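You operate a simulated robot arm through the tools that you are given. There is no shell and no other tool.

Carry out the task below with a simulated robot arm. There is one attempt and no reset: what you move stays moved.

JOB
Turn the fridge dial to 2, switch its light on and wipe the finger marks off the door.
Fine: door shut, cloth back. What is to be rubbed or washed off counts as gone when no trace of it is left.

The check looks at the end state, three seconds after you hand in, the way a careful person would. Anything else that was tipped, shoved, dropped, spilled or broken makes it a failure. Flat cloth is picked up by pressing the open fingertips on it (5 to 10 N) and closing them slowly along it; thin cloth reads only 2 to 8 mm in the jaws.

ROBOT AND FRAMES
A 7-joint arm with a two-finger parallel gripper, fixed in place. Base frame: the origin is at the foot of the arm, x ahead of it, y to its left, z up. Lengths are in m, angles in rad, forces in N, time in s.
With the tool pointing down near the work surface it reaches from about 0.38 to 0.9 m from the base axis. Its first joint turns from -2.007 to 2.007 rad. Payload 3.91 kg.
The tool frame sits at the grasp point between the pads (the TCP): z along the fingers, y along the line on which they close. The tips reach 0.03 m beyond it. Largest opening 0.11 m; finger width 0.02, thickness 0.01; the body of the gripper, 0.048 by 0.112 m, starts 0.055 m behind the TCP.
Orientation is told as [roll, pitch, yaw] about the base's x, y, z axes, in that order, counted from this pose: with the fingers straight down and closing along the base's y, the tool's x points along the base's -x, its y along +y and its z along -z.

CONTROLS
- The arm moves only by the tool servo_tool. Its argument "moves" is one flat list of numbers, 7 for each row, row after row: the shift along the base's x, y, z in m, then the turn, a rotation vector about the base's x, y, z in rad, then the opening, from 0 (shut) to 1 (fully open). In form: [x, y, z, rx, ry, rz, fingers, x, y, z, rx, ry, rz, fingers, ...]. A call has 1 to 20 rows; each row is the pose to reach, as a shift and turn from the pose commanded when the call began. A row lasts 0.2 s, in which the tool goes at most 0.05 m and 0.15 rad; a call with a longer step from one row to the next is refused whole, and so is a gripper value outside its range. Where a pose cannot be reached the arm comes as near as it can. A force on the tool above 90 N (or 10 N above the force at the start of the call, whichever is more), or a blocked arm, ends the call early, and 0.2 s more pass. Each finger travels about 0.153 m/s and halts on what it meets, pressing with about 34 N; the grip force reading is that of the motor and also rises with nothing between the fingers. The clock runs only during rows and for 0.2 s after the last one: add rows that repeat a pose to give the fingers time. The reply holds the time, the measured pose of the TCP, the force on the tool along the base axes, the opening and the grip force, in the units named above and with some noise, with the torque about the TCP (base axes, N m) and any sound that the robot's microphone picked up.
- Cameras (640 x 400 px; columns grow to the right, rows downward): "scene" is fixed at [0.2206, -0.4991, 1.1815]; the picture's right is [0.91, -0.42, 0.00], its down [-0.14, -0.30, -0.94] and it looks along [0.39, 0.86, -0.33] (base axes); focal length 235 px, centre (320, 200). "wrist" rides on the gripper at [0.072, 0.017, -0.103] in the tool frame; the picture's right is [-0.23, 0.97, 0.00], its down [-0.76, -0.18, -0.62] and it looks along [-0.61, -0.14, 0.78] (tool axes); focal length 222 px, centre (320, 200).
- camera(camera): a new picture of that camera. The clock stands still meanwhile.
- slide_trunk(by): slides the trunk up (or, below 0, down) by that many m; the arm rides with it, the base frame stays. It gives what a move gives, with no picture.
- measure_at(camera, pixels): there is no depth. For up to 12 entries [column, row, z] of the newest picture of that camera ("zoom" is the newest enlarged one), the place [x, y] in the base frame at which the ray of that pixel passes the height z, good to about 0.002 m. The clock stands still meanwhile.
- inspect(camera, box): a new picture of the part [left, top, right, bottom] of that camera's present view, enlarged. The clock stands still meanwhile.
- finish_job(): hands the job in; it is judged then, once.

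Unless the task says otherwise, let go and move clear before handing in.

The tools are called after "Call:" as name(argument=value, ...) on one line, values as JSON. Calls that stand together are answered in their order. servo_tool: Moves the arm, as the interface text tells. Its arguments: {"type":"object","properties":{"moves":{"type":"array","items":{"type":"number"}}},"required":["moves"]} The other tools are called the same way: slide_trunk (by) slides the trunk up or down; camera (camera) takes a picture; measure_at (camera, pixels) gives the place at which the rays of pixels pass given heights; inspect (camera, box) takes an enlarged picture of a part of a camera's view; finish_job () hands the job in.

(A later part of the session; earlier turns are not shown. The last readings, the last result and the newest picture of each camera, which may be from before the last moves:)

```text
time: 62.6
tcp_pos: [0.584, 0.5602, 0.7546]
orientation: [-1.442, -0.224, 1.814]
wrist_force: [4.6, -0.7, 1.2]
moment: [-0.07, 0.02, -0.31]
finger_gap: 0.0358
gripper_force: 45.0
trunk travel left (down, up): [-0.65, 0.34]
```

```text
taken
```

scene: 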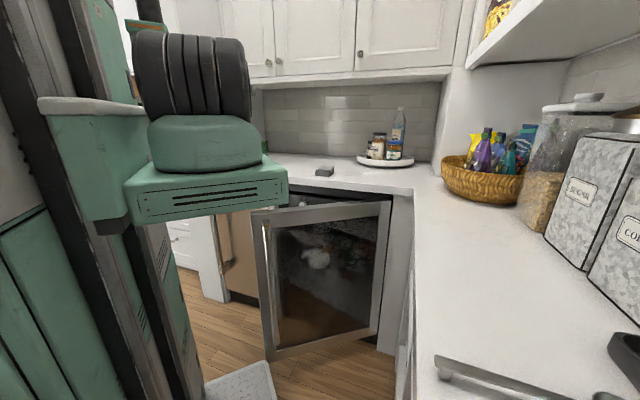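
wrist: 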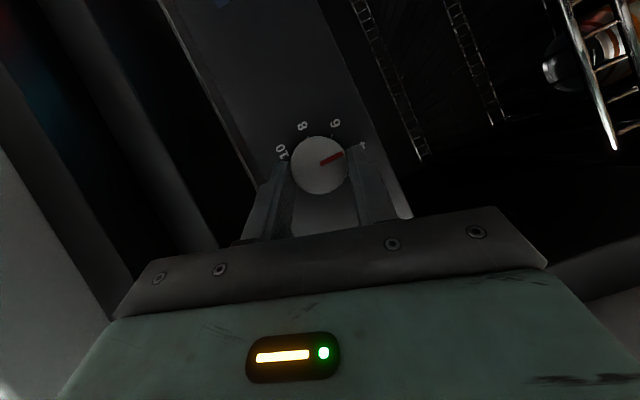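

Gripped at 36 mm. The dial must turn 45° clockwise seen from the front, i.e. a positive rotation about the (1,1,0) direction; I'll do the first half and look.

Call:
servo_tool(moves=[0.0003, -0.0003, 0.0012, 0.069, 0.069, 0, 0.2, 0.0008, -0.0008, 0.0025, 0.138, 0.138, 0, 0.2, 0.0012, -0.0012, 0.0037, 0.207, 0.207, 0, 0.2, 0.0017, -0.0017, 0.0049, 0.276, 0.276, 0, 0.2])

Call:
camera(camera="wrist")

```text
time: 63.6
tcp_pos: [0.5856, 0.5578, 0.7611]
orientation: [-1.206, -0.551, 1.725]
wrist_force: [4.4, -1.9, 1.1]
moment: [-0.05, -0.03, 0.47]
finger_gap: 0.0359
gripper_force: 44.9
trunk travel left (down, up): [-0.65, 0.34]
```

```text
taken
```

wrist: 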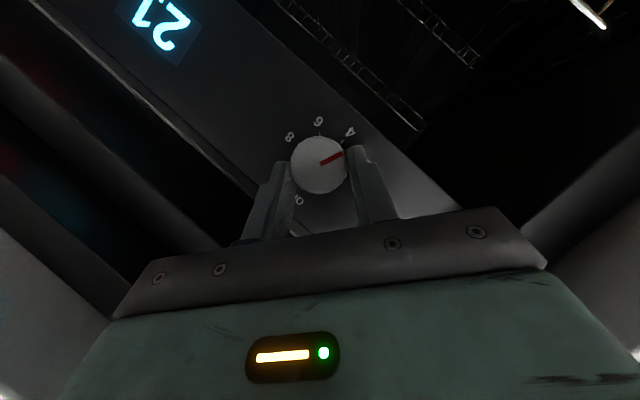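

The knob turns with the fingers (the "4" has moved round relative to the red pointer). Second half of the turn.

Call:
servo_tool(moves=[0.0007, -0.0007, 0.001, 0.07, 0.07, 0, 0.2, 0.0014, -0.0014, 0.002, 0.14, 0.14, 0, 0.2, 0.0021, -0.0021, 0.003, 0.21, 0.21, 0, 0.2, 0.0029, -0.0029, 0.0037, 0.28, 0.28, 0, 0.2, 0.0029, -0.0029, 0.0037, 0.28, 0.28, 0, 0.2])

Call:
camera(camera="wrist")

Call:
inspect(camera="wrist", box=[260, 100, 380, 220])

```text
time: 64.8
tcp_pos: [0.5892, 0.5567, 0.7642]
orientation: [-0.855, -0.843, 1.496]
wrist_force: [5.8, 0.1, -4.2]
moment: [0.21, -0.24, 0.16]
finger_gap: 0.0359
gripper_force: 44.8
trunk travel left (down, up): [-0.65, 0.34]
```

```text
taken
```

wrist: 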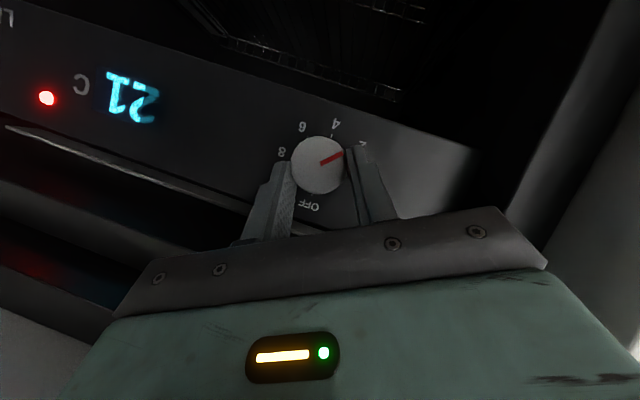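

```text
3.33 times, centred on (320, 160) of wrist
```

zoom: 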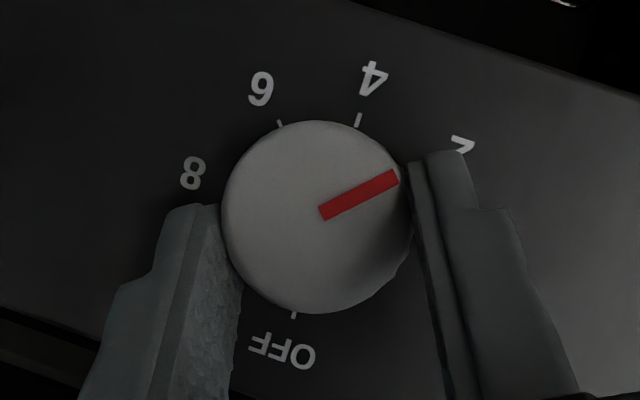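

The pointer is now at ~65° against ~63.5° expected for the "2" mark — on target. I'll release and back away to verify.

Call:
servo_tool(moves=[0, 0, 0, 0, 0, 0, 0.3, 0, 0, 0, 0, 0, 0, 0.45, 0, 0, 0, 0, 0, 0, 0.5, -0.02, -0.011, 0.011, 0, 0, 0, 0.5, -0.045, -0.025, 0.022, 0, 0, 0, 0.5, -0.063, -0.035, 0.03, 0, 0, 0, 0.5])

Call:
camera(camera="wrist")

Call:
inspect(camera="wrist", box=[260, 60, 400, 180])

```text
time: 66.2
tcp_pos: [0.5253, 0.5207, 0.7933]
orientation: [-0.857, -0.844, 1.498]
wrist_force: [0.3, 0.1, -0.8]
moment: [0.0, 0.0, -0.01]
finger_gap: 0.0549
gripper_force: 0.1
trunk travel left (down, up): [-0.65, 0.34]
```

```text
taken
```

wrist: 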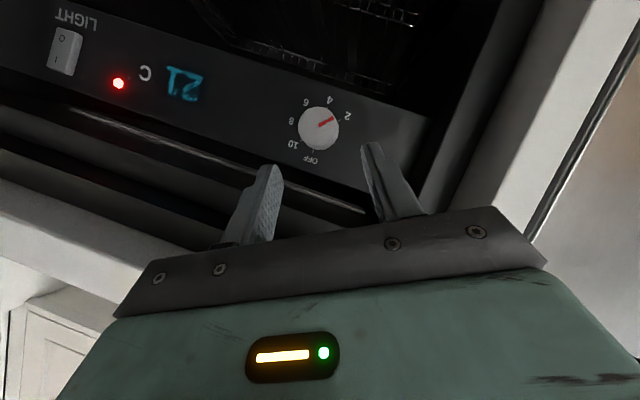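

```text
3.33 times, centred on (330, 120) of wrist
```

zoom: 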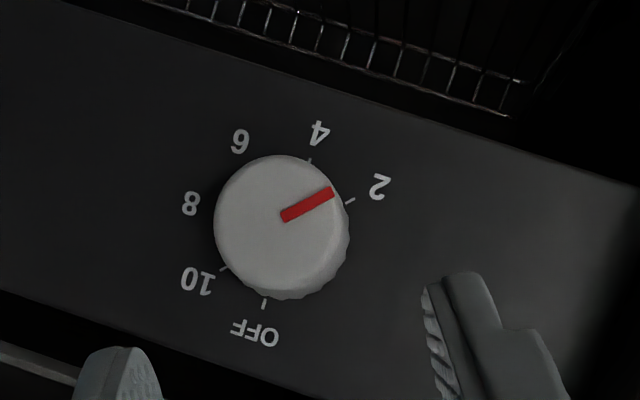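

Dial verified at exactly 2 (pointer 63°, "2" tick 63°). Now the LIGHT rocker at (65,50): "I" is its upper half in reality. I'll zoom and measure it.

Call:
inspect(camera="wrist", box=[30, 0, 130, 100])

Call:
measure_at(camera="wrist", pixels=[[64, 51, 0.74], [64, 51, 0.75], [64, 51, 0.76], [64, 51, 0.77], [318, 128, 0.75], [318, 128, 0.755]])

```text
4.00 times, centred on (80, 50) of wrist
```

zoom: 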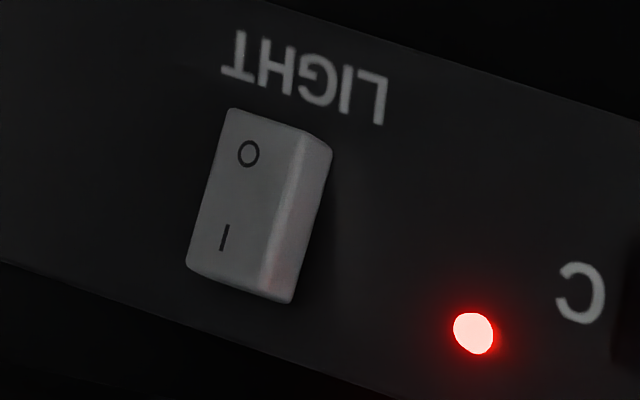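

```text
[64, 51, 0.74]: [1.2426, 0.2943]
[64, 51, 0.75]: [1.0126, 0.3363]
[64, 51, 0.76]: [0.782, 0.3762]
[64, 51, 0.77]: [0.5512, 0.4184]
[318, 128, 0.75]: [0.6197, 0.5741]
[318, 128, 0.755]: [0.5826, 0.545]
```

Rocker centre is about (t=0.316, d=0.84, z=0.758); I'll press its upper half ("I") with a closed-fingertip corner, coming in from the left between door and panel. First, close the fingers and yaw the tool to that approach direction here.

Call:
servo_tool(moves=[-0.005, -0.005, 0, 0.022, -0.0458, -0.1253, 0.3, -0.01, -0.01, -0.003, 0.044, -0.0916, -0.2506, 0.1, -0.01, -0.01, -0.006, 0.066, -0.1373, -0.3759, 0, -0.01, -0.01, -0.01, 0.088, -0.183, -0.501, 0, -0.01, -0.01, -0.016, 0.1101, -0.2289, -0.6265, 0, -0.01, -0.01, -0.016, 0.1101, -0.2289, -0.6265, 0])

Call:
camera(camera="wrist")

Call:
inspect(camera="scene", box=[220, 150, 400, 270])

```text
time: 67.6
tcp_pos: [0.5154, 0.5109, 0.7769]
orientation: [-1.175, -1.008, 1.122]
wrist_force: [0.2, 0.2, -0.7]
moment: [-0.02, -0.03, -0.01]
finger_gap: 0.0
gripper_force: 33.6
trunk travel left (down, up): [-0.65, 0.34]
```

```text
taken
```

wrist: 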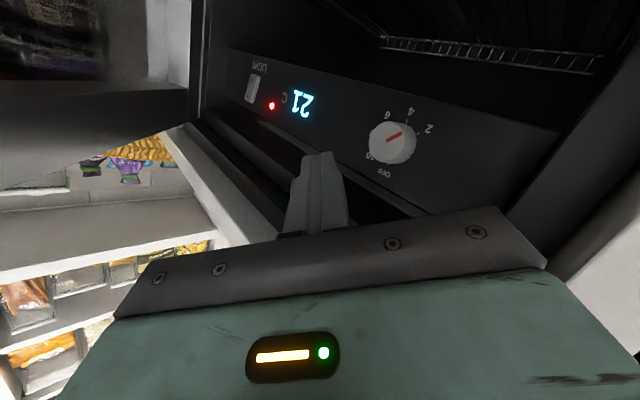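

```text
3.33 times, centred on (310, 210) of scene
```

zoom: 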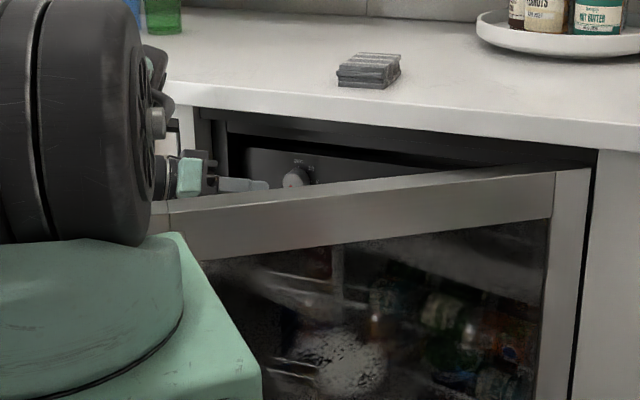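

Good, tool and rocker (253,88) are in view with clearances on both sides. I'll move halfway along the panel and re-measure.

Call:
servo_tool(moves=[0.03, -0.022, 0, 0, 0, 0, 0, 0.06, -0.045, 0, 0, 0, 0, 0, 0.09, -0.067, 0, 0, 0, 0, 0, 0.118, -0.0898, 0, 0, 0, 0, 0])

Call:
camera(camera="wrist")

Call:
inspect(camera="scene", box=[220, 150, 400, 270])

```text
time: 68.6
tcp_pos: [0.6327, 0.4221, 0.7778]
orientation: [-1.175, -1.011, 1.124]
wrist_force: [0.4, -0.2, 0.3]
moment: [-0.01, -0.01, -0.03]
finger_gap: 0.0001
gripper_force: 34.6
trunk travel left (down, up): [-0.65, 0.34]
```

```text
taken
```

wrist: 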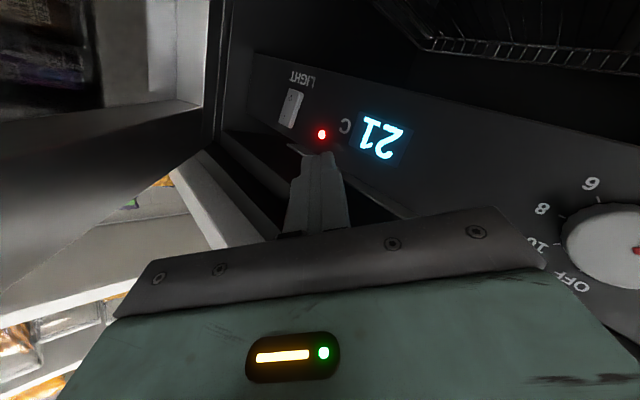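

```text
3.33 times, centred on (310, 210) of scene
```

zoom: 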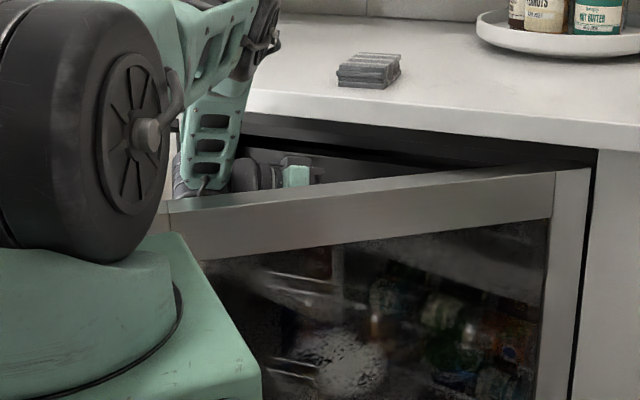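

Call:
inspect(camera="wrist", box=[250, 60, 350, 170])

Call:
measure_at(camera="wrist", pixels=[[291, 107, 0.74], [291, 107, 0.75], [291, 107, 0.76], [291, 107, 0.77], [600, 245, 0.745], [600, 245, 0.755], [322, 134, 0.76], [322, 134, 0.77], [322, 134, 0.78]])

```text
3.64 times, centred on (300, 115) of wrist
```

zoom: 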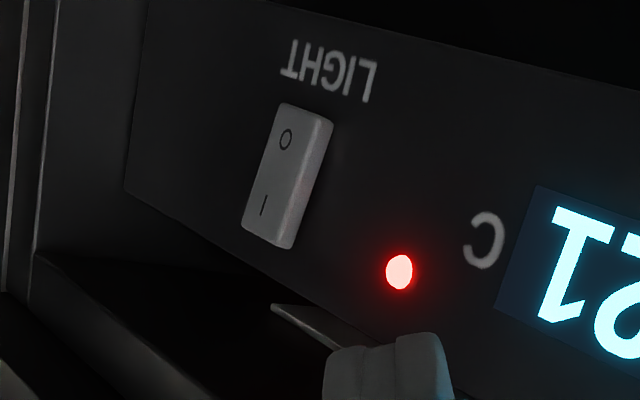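

```text
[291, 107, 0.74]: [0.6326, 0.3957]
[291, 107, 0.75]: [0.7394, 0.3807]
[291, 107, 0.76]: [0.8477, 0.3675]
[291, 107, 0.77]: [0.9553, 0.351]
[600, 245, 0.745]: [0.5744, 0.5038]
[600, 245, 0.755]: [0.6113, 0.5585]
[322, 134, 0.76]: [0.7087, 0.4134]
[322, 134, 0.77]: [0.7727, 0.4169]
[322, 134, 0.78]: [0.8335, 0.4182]
```

The rocker ray agrees (t=0.318, d=0.842, z=0.7575). I'll move the closed fingertip to just in front of its upper half, rolling slightly to keep the camera off the door.

Call:
servo_tool(moves=[0.0389, -0.0106, -0.001, 0.04, -0.004, -0.008, 0, 0.0778, -0.0226, -0.003, 0.08, -0.008, -0.016, 0, 0.1075, -0.0481, -0.0054, 0.117, -0.0123, -0.0245, 0, 0.1398, -0.0776, -0.0054, 0.117, -0.0123, -0.0245, 0, 0.1398, -0.0776, -0.0054, 0.117, -0.0123, -0.0245, 0])

Call:
camera(camera="wrist")

Call:
inspect(camera="scene", box=[220, 150, 400, 270])

```text
time: 69.8
tcp_pos: [0.7745, 0.3468, 0.7723]
orientation: [-1.079, -1.12, 1.016]
wrist_force: [-0.3, -0.4, 0.9]
moment: [0.01, -0.02, 0.0]
finger_gap: 0.0
gripper_force: 33.6
trunk travel left (down, up): [-0.65, 0.34]
```

```text
taken
```

wrist: 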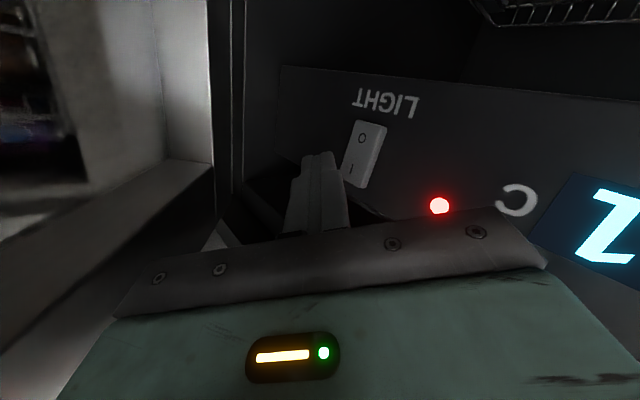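

```text
3.33 times, centred on (310, 210) of scene
```

zoom: 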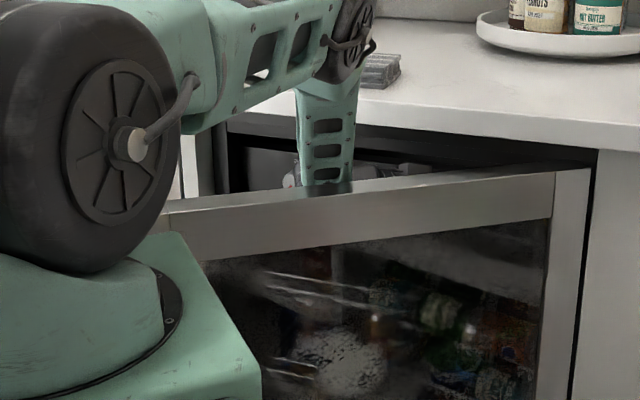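

Call:
measure_at(camera="wrist", pixels=[[352, 170, 0.765], [352, 170, 0.77], [352, 170, 0.775], [352, 170, 0.78], [363, 155, 0.755], [363, 155, 0.76], [363, 155, 0.765]])

Call:
inspect(camera="wrist", box=[270, 90, 450, 220])

```text
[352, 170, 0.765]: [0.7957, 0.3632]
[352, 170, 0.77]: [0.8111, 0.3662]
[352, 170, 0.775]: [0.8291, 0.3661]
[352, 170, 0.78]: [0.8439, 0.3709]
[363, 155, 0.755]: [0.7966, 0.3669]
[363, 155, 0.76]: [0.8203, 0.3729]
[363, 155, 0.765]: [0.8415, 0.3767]
```

```text
3.08 times, centred on (360, 155) of wrist
```

zoom: 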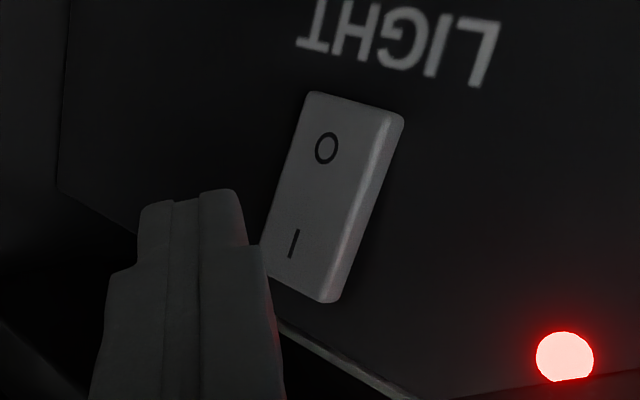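

The "I" mark is at z≈0.774, t≈0.32, right ahead of the fingertip corner. I'll push forward in fine steps.

Call:
servo_tool(moves=[0.005, 0.005, 0.001, 0, 0, 0, 0, 0.01, 0.01, 0.002, 0, 0, 0, 0, 0.013, 0.013, 0.003, 0, 0, 0, 0, 0.0145, 0.0145, 0.003, 0, 0, 0, 0, 0.016, 0.016, 0.003, 0, 0, 0, 0])

Call:
camera(camera="wrist")

```text
time: 71.0
tcp_pos: [0.7872, 0.3582, 0.7761]
orientation: [-1.08, -1.116, 1.008]
wrist_force: [-44.9, -36.9, 13.5]
moment: [0.08, -0.35, -0.79]
finger_gap: 0.0
gripper_force: 33.6
trunk travel left (down, up): [-0.65, 0.34]
heard: click
```

```text
taken
```

wrist: 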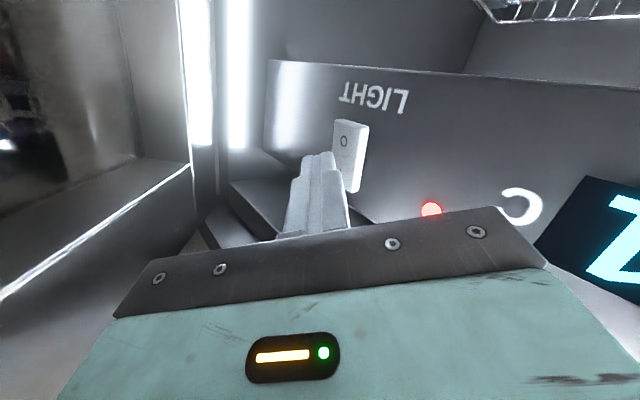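

Click heard and the light is on. I'll retrace my path out from behind the door.

Call:
servo_tool(moves=[-0.008, -0.008, -0.002, 0, 0, 0, 0, -0.016, -0.016, -0.003, 0, 0, 0, 0, -0.0483, 0.0135, -0.003, 0, 0, 0, 0, -0.078, 0.039, -0.001, 0, 0, 0, 0, -0.1169, 0.051, 0.001, 0, 0, 0, 0, -0.1558, 0.0616, 0.002, 0, 0, 0, 0, -0.186, 0.084, 0.002, 0, 0, 0, 0, -0.216, 0.107, 0.002, 0, 0, 0, 0, -0.246, 0.129, 0.002, 0, 0, 0, 0, -0.274, 0.15, 0.002, 0, 0, 0, 0])

Call:
camera(camera="wrist")

Call:
camera(camera="scene")

```text
time: 73.2
tcp_pos: [0.5157, 0.5102, 0.7776]
orientation: [-1.082, -1.118, 1.016]
wrist_force: [-0.3, -0.4, 0.4]
moment: [-0.02, 0.02, 0.01]
finger_gap: 0.0
gripper_force: 33.8
trunk travel left (down, up): [-0.65, 0.34]
```

```text
taken
```

wrist: 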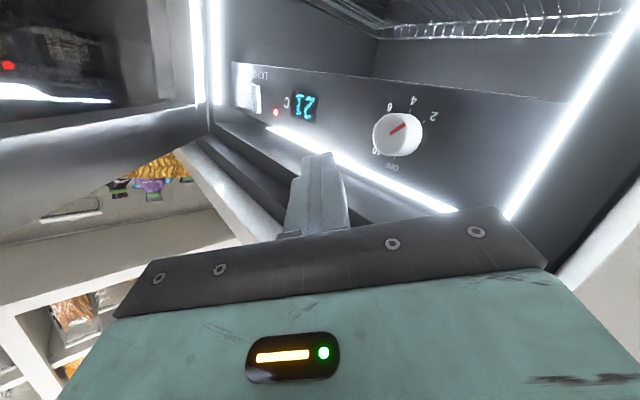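

```text
taken
```

scene: 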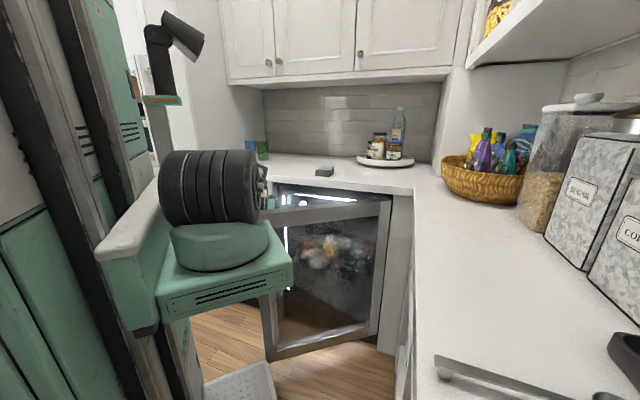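

Light on, dial at 2. I'll back out and raise the hand in front of the counter, then restore a downward-pointing tool in free air.

Call:
servo_tool(moves=[-0.021, -0.021, 0, 0, 0, 0, 0, -0.042, -0.042, 0, 0, 0, 0, 0, -0.042, -0.042, 0.045, 0, 0, 0, 0, -0.042, -0.042, 0.09, 0, 0, 0, 0, -0.042, -0.042, 0.135, 0, 0, 0, 0, -0.042, -0.042, 0.18, 0, 0, 0, 0, -0.042, -0.042, 0.225, 0, 0, 0, 0, -0.042, -0.042, 0.27, 0, 0, 0, 0, -0.042, -0.042, 0.315, 0, 0, 0, 0, -0.042, -0.042, 0.36, 0, 0, 0, 0])

Call:
camera(camera="scene")

```text
time: 75.4
tcp_pos: [0.4728, 0.4684, 1.1368]
orientation: [-1.082, -1.116, 1.016]
wrist_force: [0.1, 0.5, -0.6]
moment: [-0.01, -0.02, 0.02]
finger_gap: 0.0001
gripper_force: 34.3
trunk travel left (down, up): [-0.65, 0.34]
```

```text
taken
```

scene: 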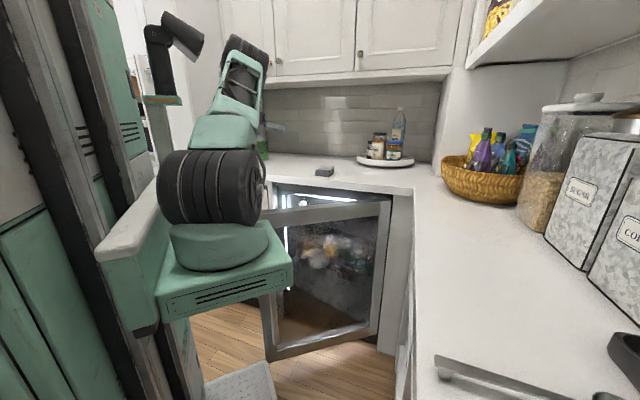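

Posture is healthy. Now I'll square the tool up (level, fingers horizontal, pointing straight at the wall) in free space.

Call:
servo_tool(moves=[0.008, 0.009, 0, 0.0464, 0.0384, 0.1096, 0, 0.016, 0.018, 0, 0.0928, 0.0768, 0.2193, 0, 0.025, 0.027, 0, 0.139, 0.115, 0.329, 0, 0.033, 0.035, 0, 0.1855, 0.1536, 0.4386, 0, 0.041, 0.044, 0, 0.232, 0.192, 0.548, 0, 0.05, 0.053, 0, 0.278, 0.23, 0.658, 0, 0.0576, 0.0619, 0, 0.3247, 0.2688, 0.7675, 0])

Call:
camera(camera="scene")

```text
time: 77.0
tcp_pos: [0.5307, 0.5306, 1.1369]
orientation: [-0.006, -1.218, 0.796]
wrist_force: [-0.3, 0.8, -0.8]
moment: [0.03, 0.03, -0.05]
finger_gap: 0.0
gripper_force: 34.0
trunk travel left (down, up): [-0.65, 0.34]
```

```text
taken
```

scene: 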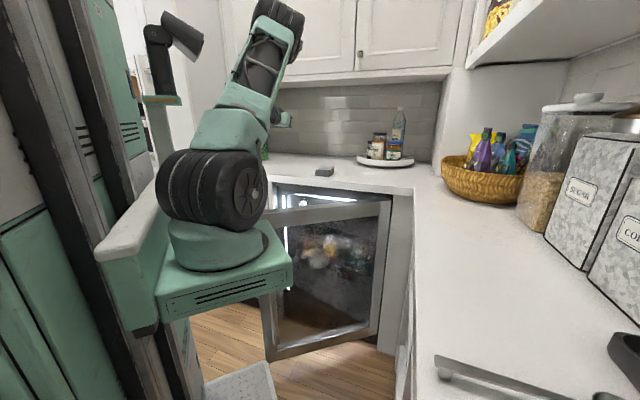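

Now I'll pitch the tool down in the arm's plane, first half, watching that it tracks.

Call:
servo_tool(moves=[-0.001, -0.001, -0.018, -0.0967, 0.0947, 0, 0, -0.0046, -0.0046, -0.034, -0.1934, 0.1894, 0, 0, -0.0117, -0.0117, -0.047, -0.29, 0.284, 0, 0, -0.0209, -0.0209, -0.056, -0.387, 0.379, 0, 0])

Call:
servo_tool(moves=[-0.0113, -0.0113, -0.006, -0.0967, 0.0947, 0, 0, -0.024, -0.024, -0.007, -0.1934, 0.1894, 0, 0, -0.0396, -0.0396, -0.003, -0.29, 0.284, 0, 0, -0.0551, -0.0551, 0.006, -0.387, 0.379, 0, 0, -0.0714, -0.0714, 0.019, -0.48, 0.47, 0, 0])

Call:
camera(camera="scene")

```text
time: 78.0
tcp_pos: [0.5101, 0.5099, 1.0817]
orientation: [-0.011, -0.676, 0.796]
wrist_force: [0.0, -0.4, 0.4]
moment: [-0.02, -0.04, -0.02]
finger_gap: 0.0
gripper_force: 34.6
trunk travel left (down, up): [-0.65, 0.34]
```

```text
time: 79.2
tcp_pos: [0.4386, 0.4375, 1.1016]
orientation: [-0.011, -0.004, 0.794]
wrist_force: [-0.2, -0.6, -0.7]
moment: [0.01, 0.02, -0.01]
finger_gap: 0.0
gripper_force: 34.0
trunk travel left (down, up): [-0.65, 0.34]
```

```text
taken
```

scene: 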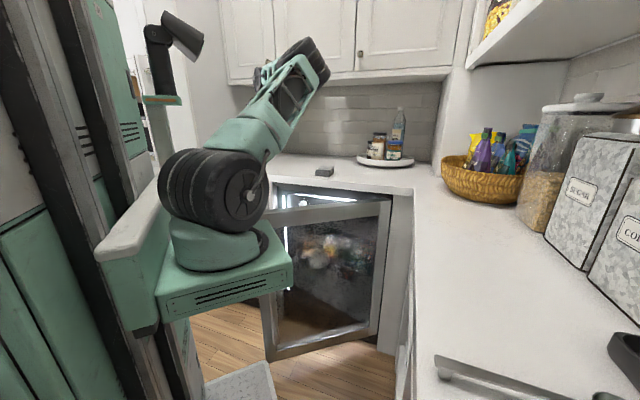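

Perfect tracking, tool pointing down again. Checking the door from above before pushing it shut from its outer side.

Call:
camera(camera="wrist")

Call:
measure_at(camera="wrist", pixels=[[200, 100, 0.855], [300, 50, 0.855], [320, 100, 0.855]])

```text
taken
```

wrist: 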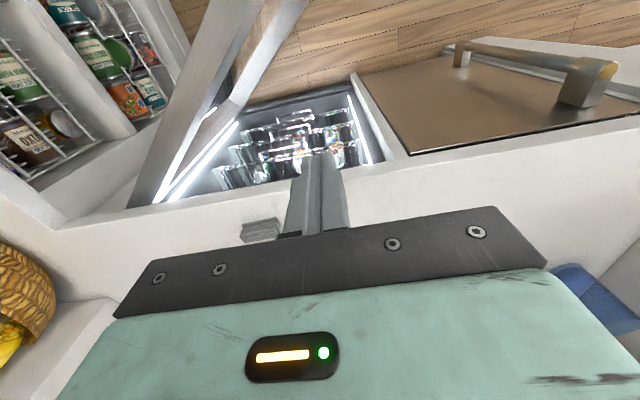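

```text
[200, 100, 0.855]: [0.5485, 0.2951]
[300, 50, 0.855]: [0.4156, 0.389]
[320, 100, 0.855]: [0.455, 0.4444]
```

Call:
inspect(camera="wrist", box=[100, 0, 340, 220])

```text
1.82 times, centred on (220, 110) of wrist
```

zoom: 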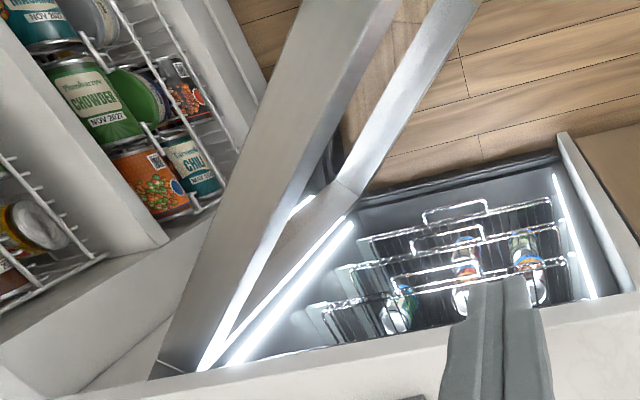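

Call:
measure_at(camera="zoom", pixels=[[250, 135, 0.855], [190, 282, 0.855], [300, 12, 0.855], [330, 128, 0.855], [260, 256, 0.855]])

```text
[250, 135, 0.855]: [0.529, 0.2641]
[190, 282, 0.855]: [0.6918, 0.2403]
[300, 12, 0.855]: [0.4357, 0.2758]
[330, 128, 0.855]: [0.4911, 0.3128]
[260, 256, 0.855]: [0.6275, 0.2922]
```

The door's outer face runs along (0.436,0.276)–(0.692,0.240), i.e. 0.65 rad open. I'll go over the door, lower the closed fingers outside it, and then push it along its arc.

Call:
servo_tool(moves=[0.005, -0.04, -0.01, 0, 0, 0, 0, 0.01, -0.08, -0.02, 0, 0, 0, 0, 0.015, -0.12, -0.04, 0, 0, 0, 0, 0.02, -0.16, -0.06, 0, 0, 0, 0, 0.0254, -0.1995, -0.08, 0, 0, 0, 0, 0.0254, -0.1995, -0.125, 0, 0, 0, 0, 0.0254, -0.1995, -0.17, 0, 0, 0, 0, 0.0254, -0.1995, -0.215, 0, 0, 0, 0, 0.0254, -0.1995, -0.245, 0, 0, 0, 0, 0.0254, -0.1995, -0.27, 0, 0, 0, 0])

Call:
camera(camera="scene")

Call:
camera(camera="wrist")

```text
time: 81.4
tcp_pos: [0.4636, 0.2377, 0.8296]
orientation: [-0.013, -0.006, 0.796]
wrist_force: [-0.5, -0.2, 0.5]
moment: [0.01, -0.04, -0.01]
finger_gap: 0.0
gripper_force: 34.3
trunk travel left (down, up): [-0.65, 0.34]
```

```text
taken
```

scene: 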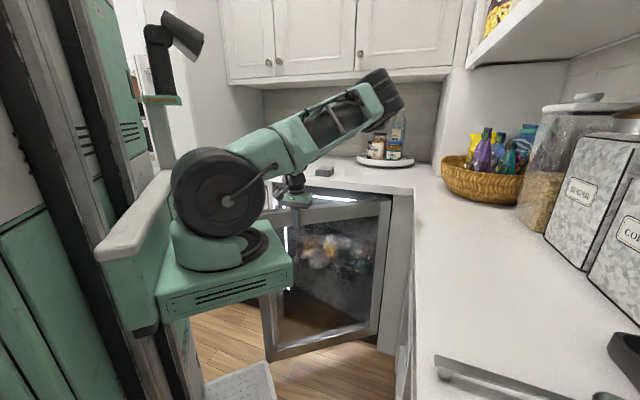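

```text
taken
```

wrist: 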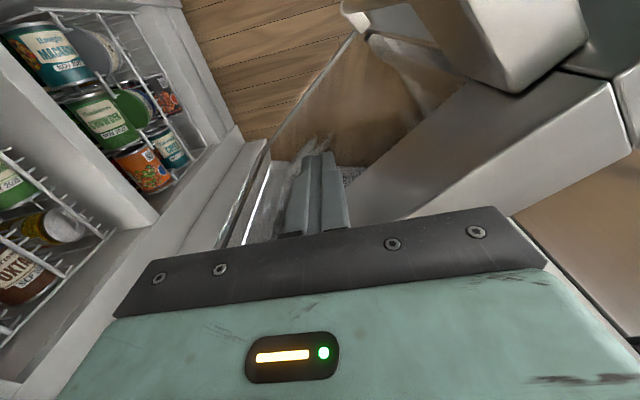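

The closed fingers are just outside the door. Pushing it along its arc to about 0.2 rad.

Call:
servo_tool(moves=[0.0073, 0.0262, 0, 0, 0, 0, 0, 0.0113, 0.0538, 0, 0, 0, 0, 0, 0.0175, 0.0812, 0, 0, 0, 0, 0, 0.0231, 0.1004, 0, 0, 0, 0, 0, 0.0296, 0.1193, 0, 0, 0, 0, 0, 0.037, 0.1378, 0, 0, 0, 0, 0, 0.0453, 0.1561, 0, 0, 0, 0, 0, 0.0547, 0.174, 0, 0, 0, 0, 0, 0.0647, 0.1911, 0, 0, 0, 0, 0])

Call:
camera(camera="scene")

Call:
camera(camera="wrist")

```text
time: 83.4
tcp_pos: [0.5273, 0.4296, 0.8291]
orientation: [-0.01, -0.005, 0.797]
wrist_force: [0.7, -0.7, -0.2]
moment: [-0.01, -0.01, 0.01]
finger_gap: 0.0
gripper_force: 33.9
trunk travel left (down, up): [-0.65, 0.34]
```

```text
taken
```

scene: 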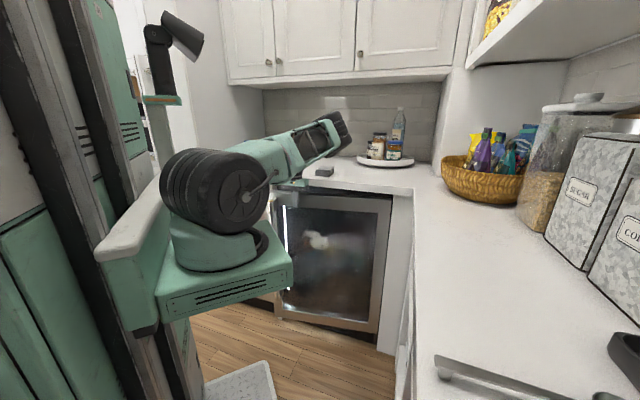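

```text
taken
```

wrist: 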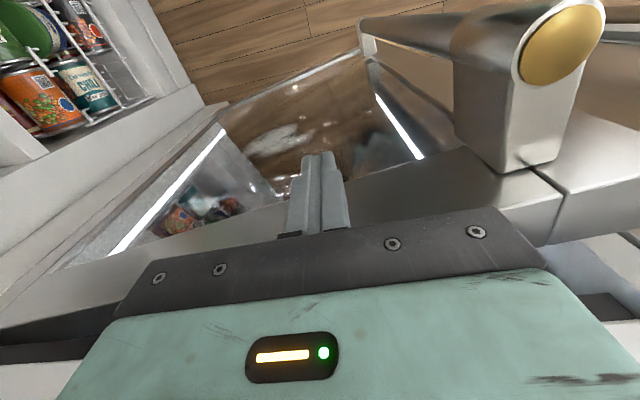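

Call:
servo_tool(moves=[0.01, 0.013, 0, 0, 0, 0, 0, 0.0189, 0.0257, 0, 0, 0, 0, 0, 0.0189, 0.0257, 0, 0, 0, 0, 0, 0.005, 0.01, 0, 0, 0, 0, 0, -0.01, -0.005, 0.04, 0, 0, 0, 0, -0.01, -0.005, 0.09, 0, 0, 0, 0])

Call:
camera(camera="wrist")

Call:
inspect(camera="scene", box=[250, 170, 420, 276])

```text
time: 84.0
tcp_pos: [0.5371, 0.4417, 0.8315]
orientation: [-0.021, 0.024, 0.79]
wrist_force: [-37.2, -74.8, 27.4]
moment: [7.24, -4.43, -2.37]
finger_gap: 0.0003
gripper_force: 33.8
trunk travel left (down, up): [-0.65, 0.34]
stopped in row 2: the force on the tool passed its limit at 127 N (the readings are from after the stop); the commanded pose is now the measured one
```

```text
taken
```

wrist: 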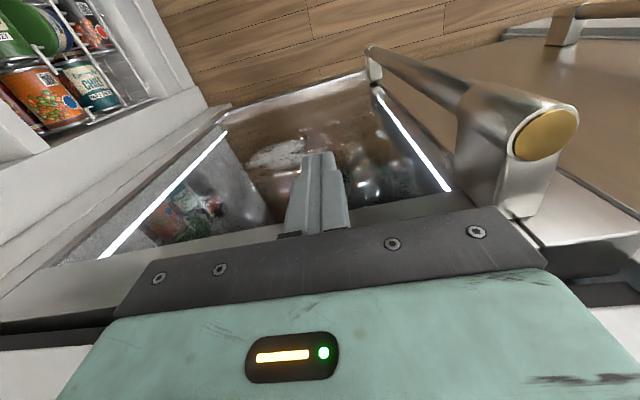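

```text
3.76 times, centred on (335, 223) of scene
```

zoom: 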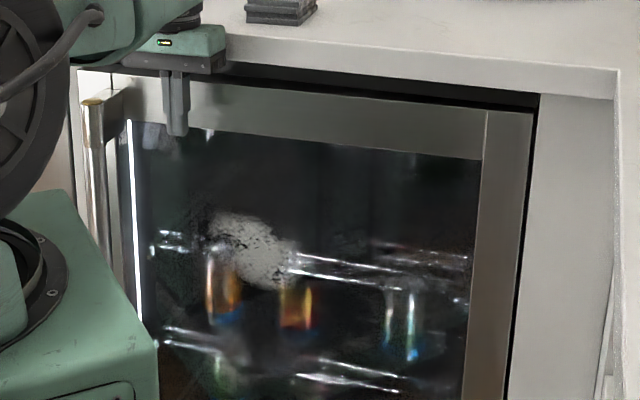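

The hand's housing has touched the counter edge (127 N), so I'll back off at once. The last bit I'll push at the handle, which stands further out.

Call:
servo_tool(moves=[-0.012, -0.014, 0, 0, 0, 0, 0, -0.03, -0.035, 0.01, 0, 0, 0, 0, -0.05, -0.05, 0.05, 0, 0, 0, 0, -0.05, -0.05, 0.1, 0, 0, 0, 0])

Call:
camera(camera="wrist")

Call:
inspect(camera="scene", box=[250, 140, 420, 246])

```text
time: 85.0
tcp_pos: [0.4908, 0.3969, 0.9264]
orientation: [-0.019, 0.016, 0.793]
wrist_force: [0.4, 1.1, -0.9]
moment: [-0.01, 0.0, 0.0]
finger_gap: 0.0
gripper_force: 34.1
trunk travel left (down, up): [-0.65, 0.34]
```

```text
taken
```

wrist: 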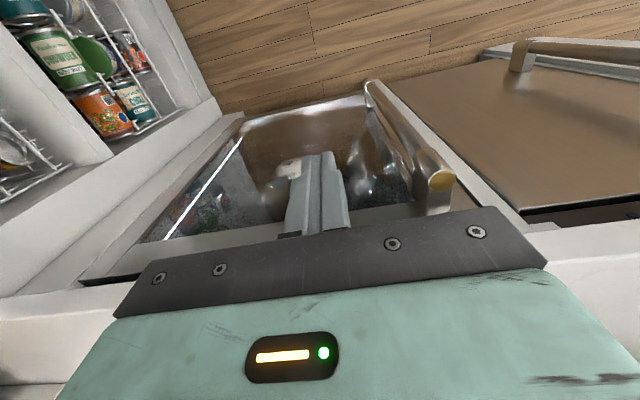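

```text
3.76 times, centred on (335, 193) of scene
```

zoom: 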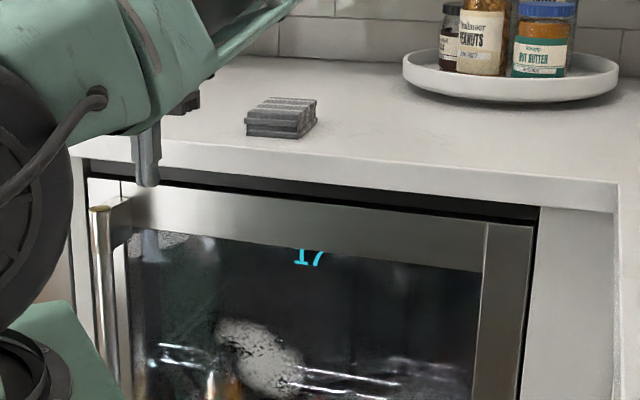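

The door looks nearly shut. I'll measure the handle cap now at (440,180) against its closed position (0.466, 0.532).

Call:
measure_at(camera="wrist", pixels=[[440, 180, 0.835], [440, 180, 0.83]])

Call:
inspect(camera="scene", box=[262, 180, 302, 205])

```text
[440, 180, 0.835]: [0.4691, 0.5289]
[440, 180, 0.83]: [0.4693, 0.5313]
```

```text
16.00 times, centred on (282, 192) of scene
```

zoom: 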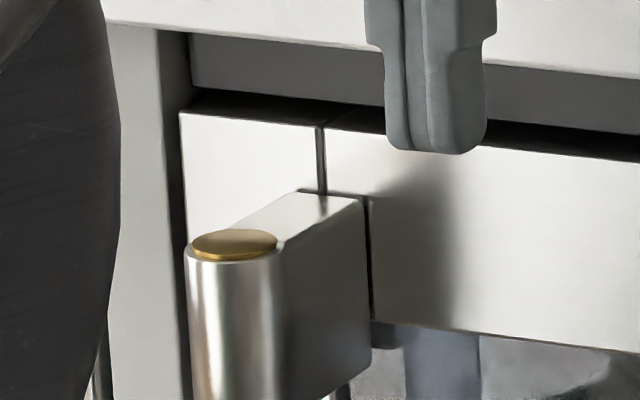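

The handle and door edge match the initial picture exactly, so the door is fully shut, with the light glowing inside. Next the cloth: I'll rise and move above the counter to look at it.

Call:
servo_tool(moves=[0, 0, 0.05, 0, 0, 0, 0, 0, 0, 0.1, 0, 0, 0, 0.3, 0, 0, 0.15, 0, 0, 0, 0.6, 0.03, 0.01, 0.19, 0, 0, 0, 0.8, 0.07, 0.02, 0.2, 0, 0, 0, 0.8, 0.11, 0.03, 0.2, 0, 0, 0, 0.8, 0.14, 0.035, 0.2, 0, 0, 0, 0.8])

Call:
camera(camera="wrist")

Call:
camera(camera="scene")

```text
refused: row 4 steps farther than a row can; nothing moved
```

```text
taken
```

wrist: 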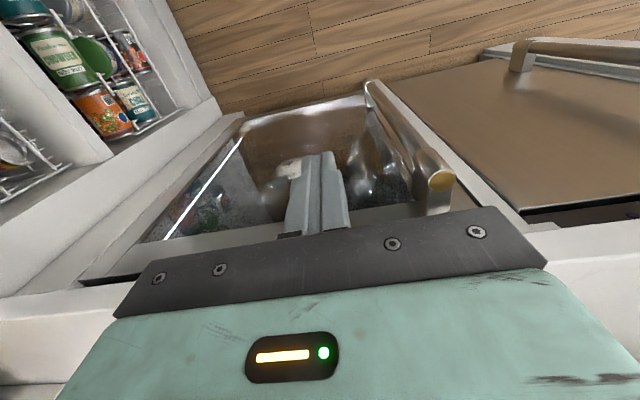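

```text
taken
```

scene: 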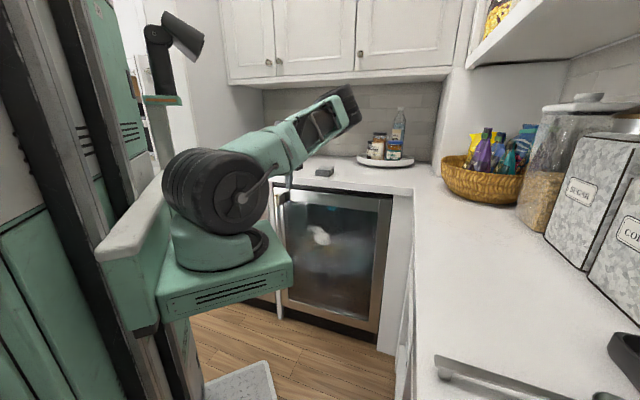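

Call:
servo_tool(moves=[0, 0, 0.045, 0, 0, 0, 0, 0, 0, 0.09, 0, 0, 0, 0.3, 0, 0, 0.135, 0, 0, 0, 0.6, 0.025, 0.008, 0.17, 0, 0, 0, 0.8, 0.06, 0.018, 0.19, 0, 0, 0, 0.8, 0.1, 0.027, 0.2, 0, 0, 0, 0.8, 0.14, 0.035, 0.2, 0, 0, 0, 0.8])

Call:
camera(camera="wrist")

Call:
camera(camera="scene")

```text
time: 86.6
tcp_pos: [0.6084, 0.4284, 1.1274]
orientation: [-0.021, 0.02, 0.798]
wrist_force: [-2.5, 2.1, -0.8]
moment: [-0.15, -0.13, 0.01]
finger_gap: 0.0881
gripper_force: 0.1
out of reach, approached as far as the arm can: row 7
trunk travel left (down, up): [-0.65, 0.34]
```

```text
taken
```

wrist: 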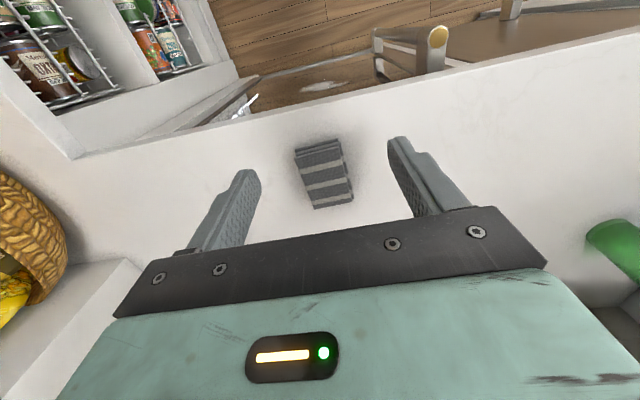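

```text
taken
```

scene: 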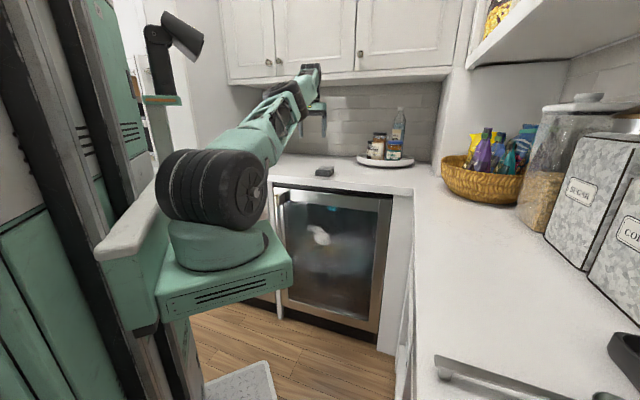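

The cloth is now in clear view at (325,175). Zooming and measuring its outline.

Call:
inspect(camera="wrist", box=[275, 125, 375, 225])

Call:
measure_at(camera="zoom", pixels=[[125, 155, 0.95], [415, 90, 0.95], [500, 480, 0.95], [250, 530, 0.95]])

```text
4.00 times, centred on (325, 175) of wrist
```

zoom: 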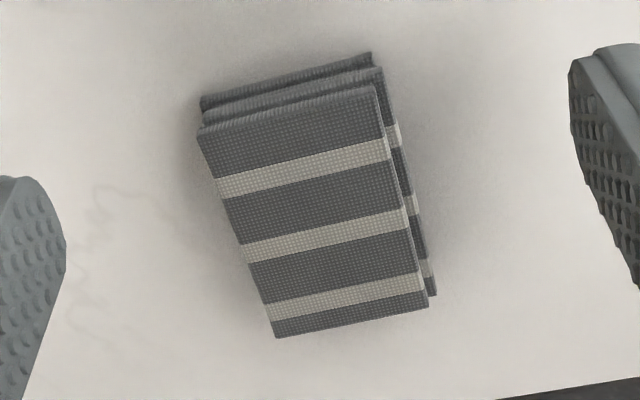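

```text
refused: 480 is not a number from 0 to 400
```

Call:
measure_at(camera="zoom", pixels=[[198, 128, 0.945], [372, 85, 0.945], [428, 305, 0.945], [275, 338, 0.945], [203, 98, 0.92], [370, 55, 0.92], [435, 295, 0.92]])

Call:
inspect(camera="scene", box=[300, 155, 350, 185])

```text
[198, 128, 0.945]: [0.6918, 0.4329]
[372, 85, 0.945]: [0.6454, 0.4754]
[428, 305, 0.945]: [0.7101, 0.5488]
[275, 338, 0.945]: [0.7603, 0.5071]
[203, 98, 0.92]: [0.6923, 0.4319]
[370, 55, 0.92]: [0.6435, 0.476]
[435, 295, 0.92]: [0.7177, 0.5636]
```

```text
12.80 times, centred on (325, 170) of scene
```

zoom: 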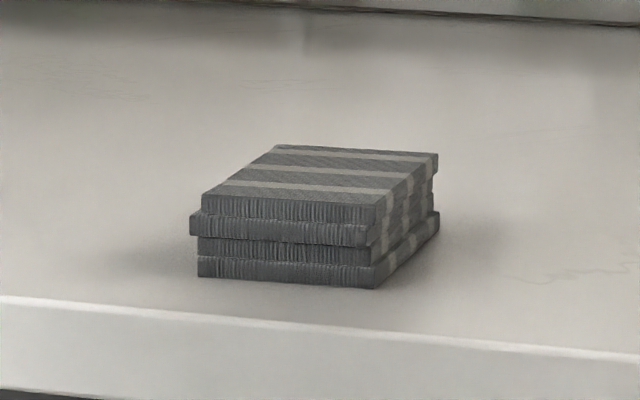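

The pad is about 0.063 × 0.098 m, four layers, top near z=0.947, centred at (0.702, 0.491) and its width runs along the finger closing line (yaw ≈0.83). I'll raise the trunk for reach and move over it with the fingers wide.

Call:
slide_trunk(by=0.13)

Call:
servo_tool(moves=[0.0, 0.0, -0.04, 0.01, 0.01, 0.01, 0.95, 0.01, 0.01, -0.08, 0.02, -0.02, 0.03, 0.95, 0.03, 0.02, -0.12, 0.02, -0.02, 0.03, 0.95, 0.06, 0.04, -0.15, 0.02, -0.02, 0.03, 0.95, 0.0936, 0.0626, -0.17, 0.02, -0.02, 0.03, 0.95])

Call:
camera(camera="wrist")

Call:
camera(camera="scene")

```text
time: 88.2
tcp_pos: [0.61, 0.4277, 1.258]
orientation: [-0.018, 0.018, 0.794]
wrist_force: [-0.1, 0.5, 0.1]
moment: [-0.01, 0.02, -0.04]
finger_gap: 0.0878
gripper_force: 0.1
trunk travel left (down, up): [-0.78, 0.21]
```

```text
time: 89.4
tcp_pos: [0.6662, 0.4447, 1.0841]
orientation: [-0.016, -0.01, 0.823]
wrist_force: [0.2, -0.4, -0.2]
moment: [0.03, 0.02, 0.07]
finger_gap: 0.1046
gripper_force: 0.2
out of reach, approached as far as the arm can: row 4, 5
trunk travel left (down, up): [-0.78, 0.21]
```

```text
taken
```

wrist: 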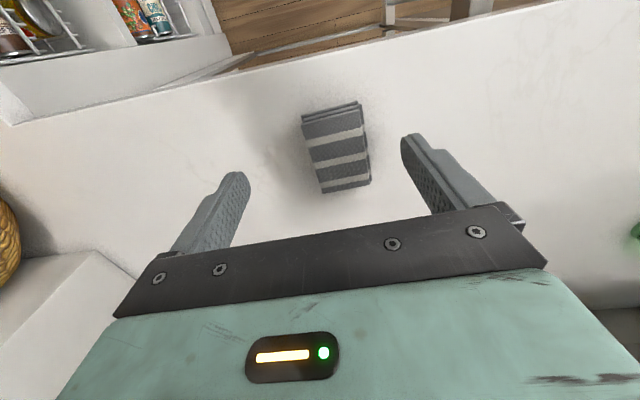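

```text
taken
```

scene: 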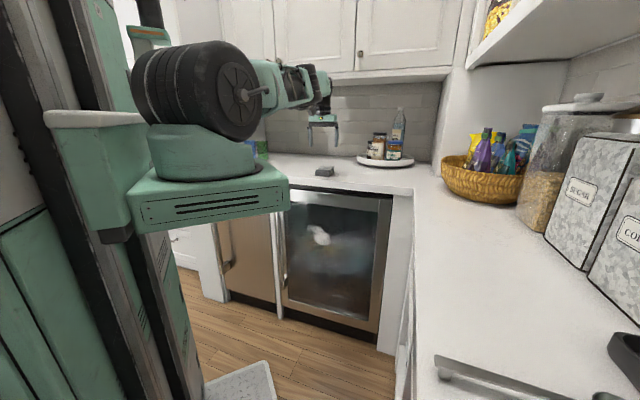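

Reach falls a few cm short at this height; it should improve as the wrist comes level with the shoulder. I'll lower toward the cloth's height and try again, staying beside it in height.

Call:
servo_tool(moves=[0, 0, -0.04, 0, 0, 0, 0.95, 0.005, 0.005, -0.07, 0, 0, 0, 0.95, 0.015, 0.02, -0.07, 0, 0, 0, 0.95, 0.025, 0.03, -0.07, 0, 0, 0, 0.95, 0.0358, 0.0463, -0.07, 0, 0, 0, 0.95, 0.0358, 0.0463, -0.07, 0, 0, 0, 0.95])

Call:
camera(camera="wrist")

```text
time: 90.8
tcp_pos: [0.671, 0.4474, 1.016]
orientation: [-0.018, -0.009, 0.824]
wrist_force: [0.2, 0.0, 0.3]
moment: [0.02, 0.02, -0.04]
finger_gap: 0.1045
gripper_force: 0.1
out of reach, approached as far as the arm can: row 3, 4, 5, 6
trunk travel left (down, up): [-0.78, 0.21]
```

```text
taken
```

wrist: 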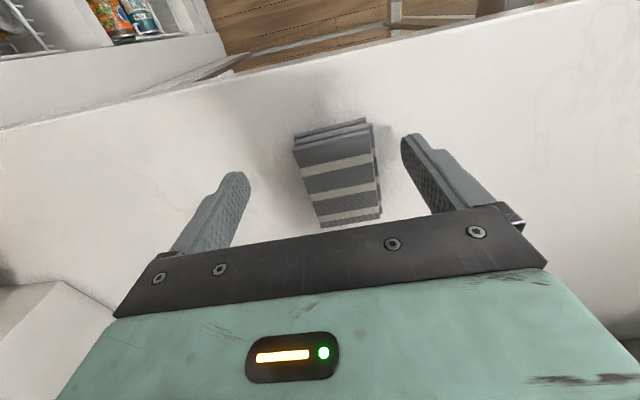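

The stretch limit is about 5 cm short with the tool vertical, so I'll lean the tool forward 0.25 rad to gain it, staying above the pad.

Call:
servo_tool(moves=[0, 0, 0, 0.09, -0.085, 0, 0.95, 0, 0, 0, 0.1835, -0.17, 0, 0.95, 0.01, 0.017, -0.008, 0.1835, -0.17, 0, 0.95, 0.0217, 0.0346, -0.016, 0.1835, -0.17, 0, 0.95, 0.0217, 0.0346, -0.016, 0.1835, -0.17, 0, 0.95])

Call:
camera(camera="wrist")

Call:
inspect(camera="scene", box=[270, 100, 390, 190])

```text
time: 92.0
tcp_pos: [0.6923, 0.4817, 0.9991]
orientation: [-0.016, -0.262, 0.824]
wrist_force: [0.6, 0.4, -0.6]
moment: [-0.02, -0.01, -0.01]
finger_gap: 0.1044
gripper_force: 0.1
trunk travel left (down, up): [-0.78, 0.21]
```

```text
taken
```

wrist: 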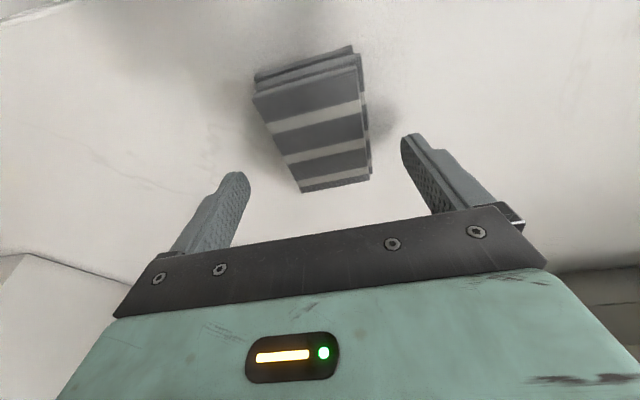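

```text
4.44 times, centred on (330, 145) of scene
```

zoom: 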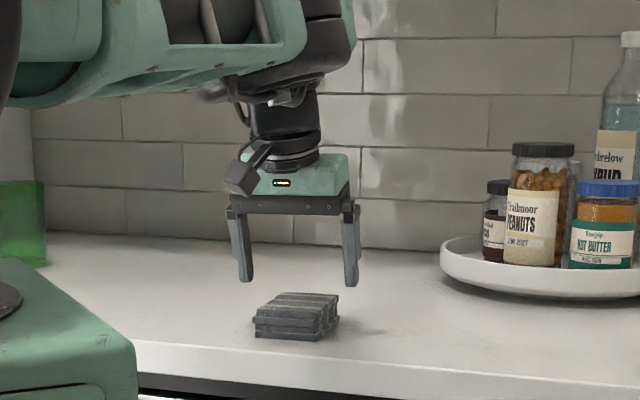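

The fingers straddle the pad (mid-columns agree in both views). Lowering gently around it.

Call:
servo_tool(moves=[0, 0, -0.015, 0, 0, 0, 0.95, 0, 0, -0.03, 0, 0, 0, 0.95, 0, 0, -0.037, 0, 0, 0, 0.95, 0, 0, -0.042, 0, 0, 0, 0.95, 0, 0, -0.042, 0, 0, 0, 0.95])

Call:
camera(camera="wrist")

Call:
inspect(camera="scene", box=[290, 130, 360, 190])

```text
time: 93.2
tcp_pos: [0.6902, 0.481, 0.9584]
orientation: [-0.018, -0.259, 0.824]
wrist_force: [-0.3, -0.3, -0.7]
moment: [0.0, -0.01, 0.0]
finger_gap: 0.1046
gripper_force: 0.1
trunk travel left (down, up): [-0.78, 0.21]
```

```text
taken
```

wrist: 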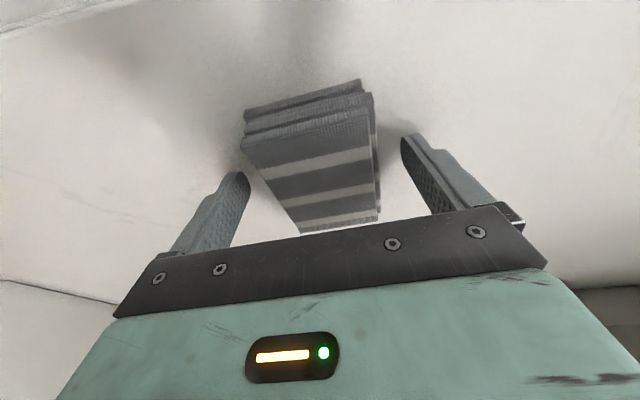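

```text
6.67 times, centred on (325, 160) of scene
```

zoom: 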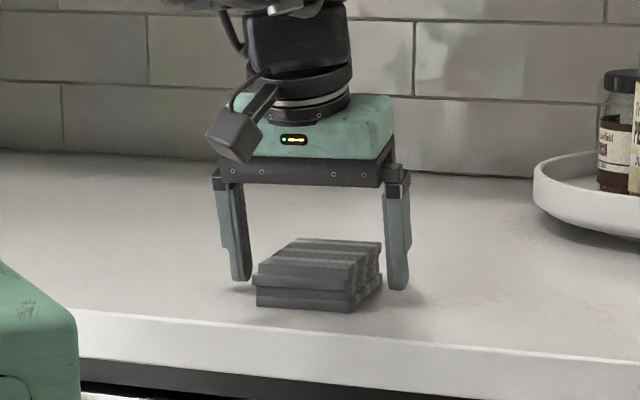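

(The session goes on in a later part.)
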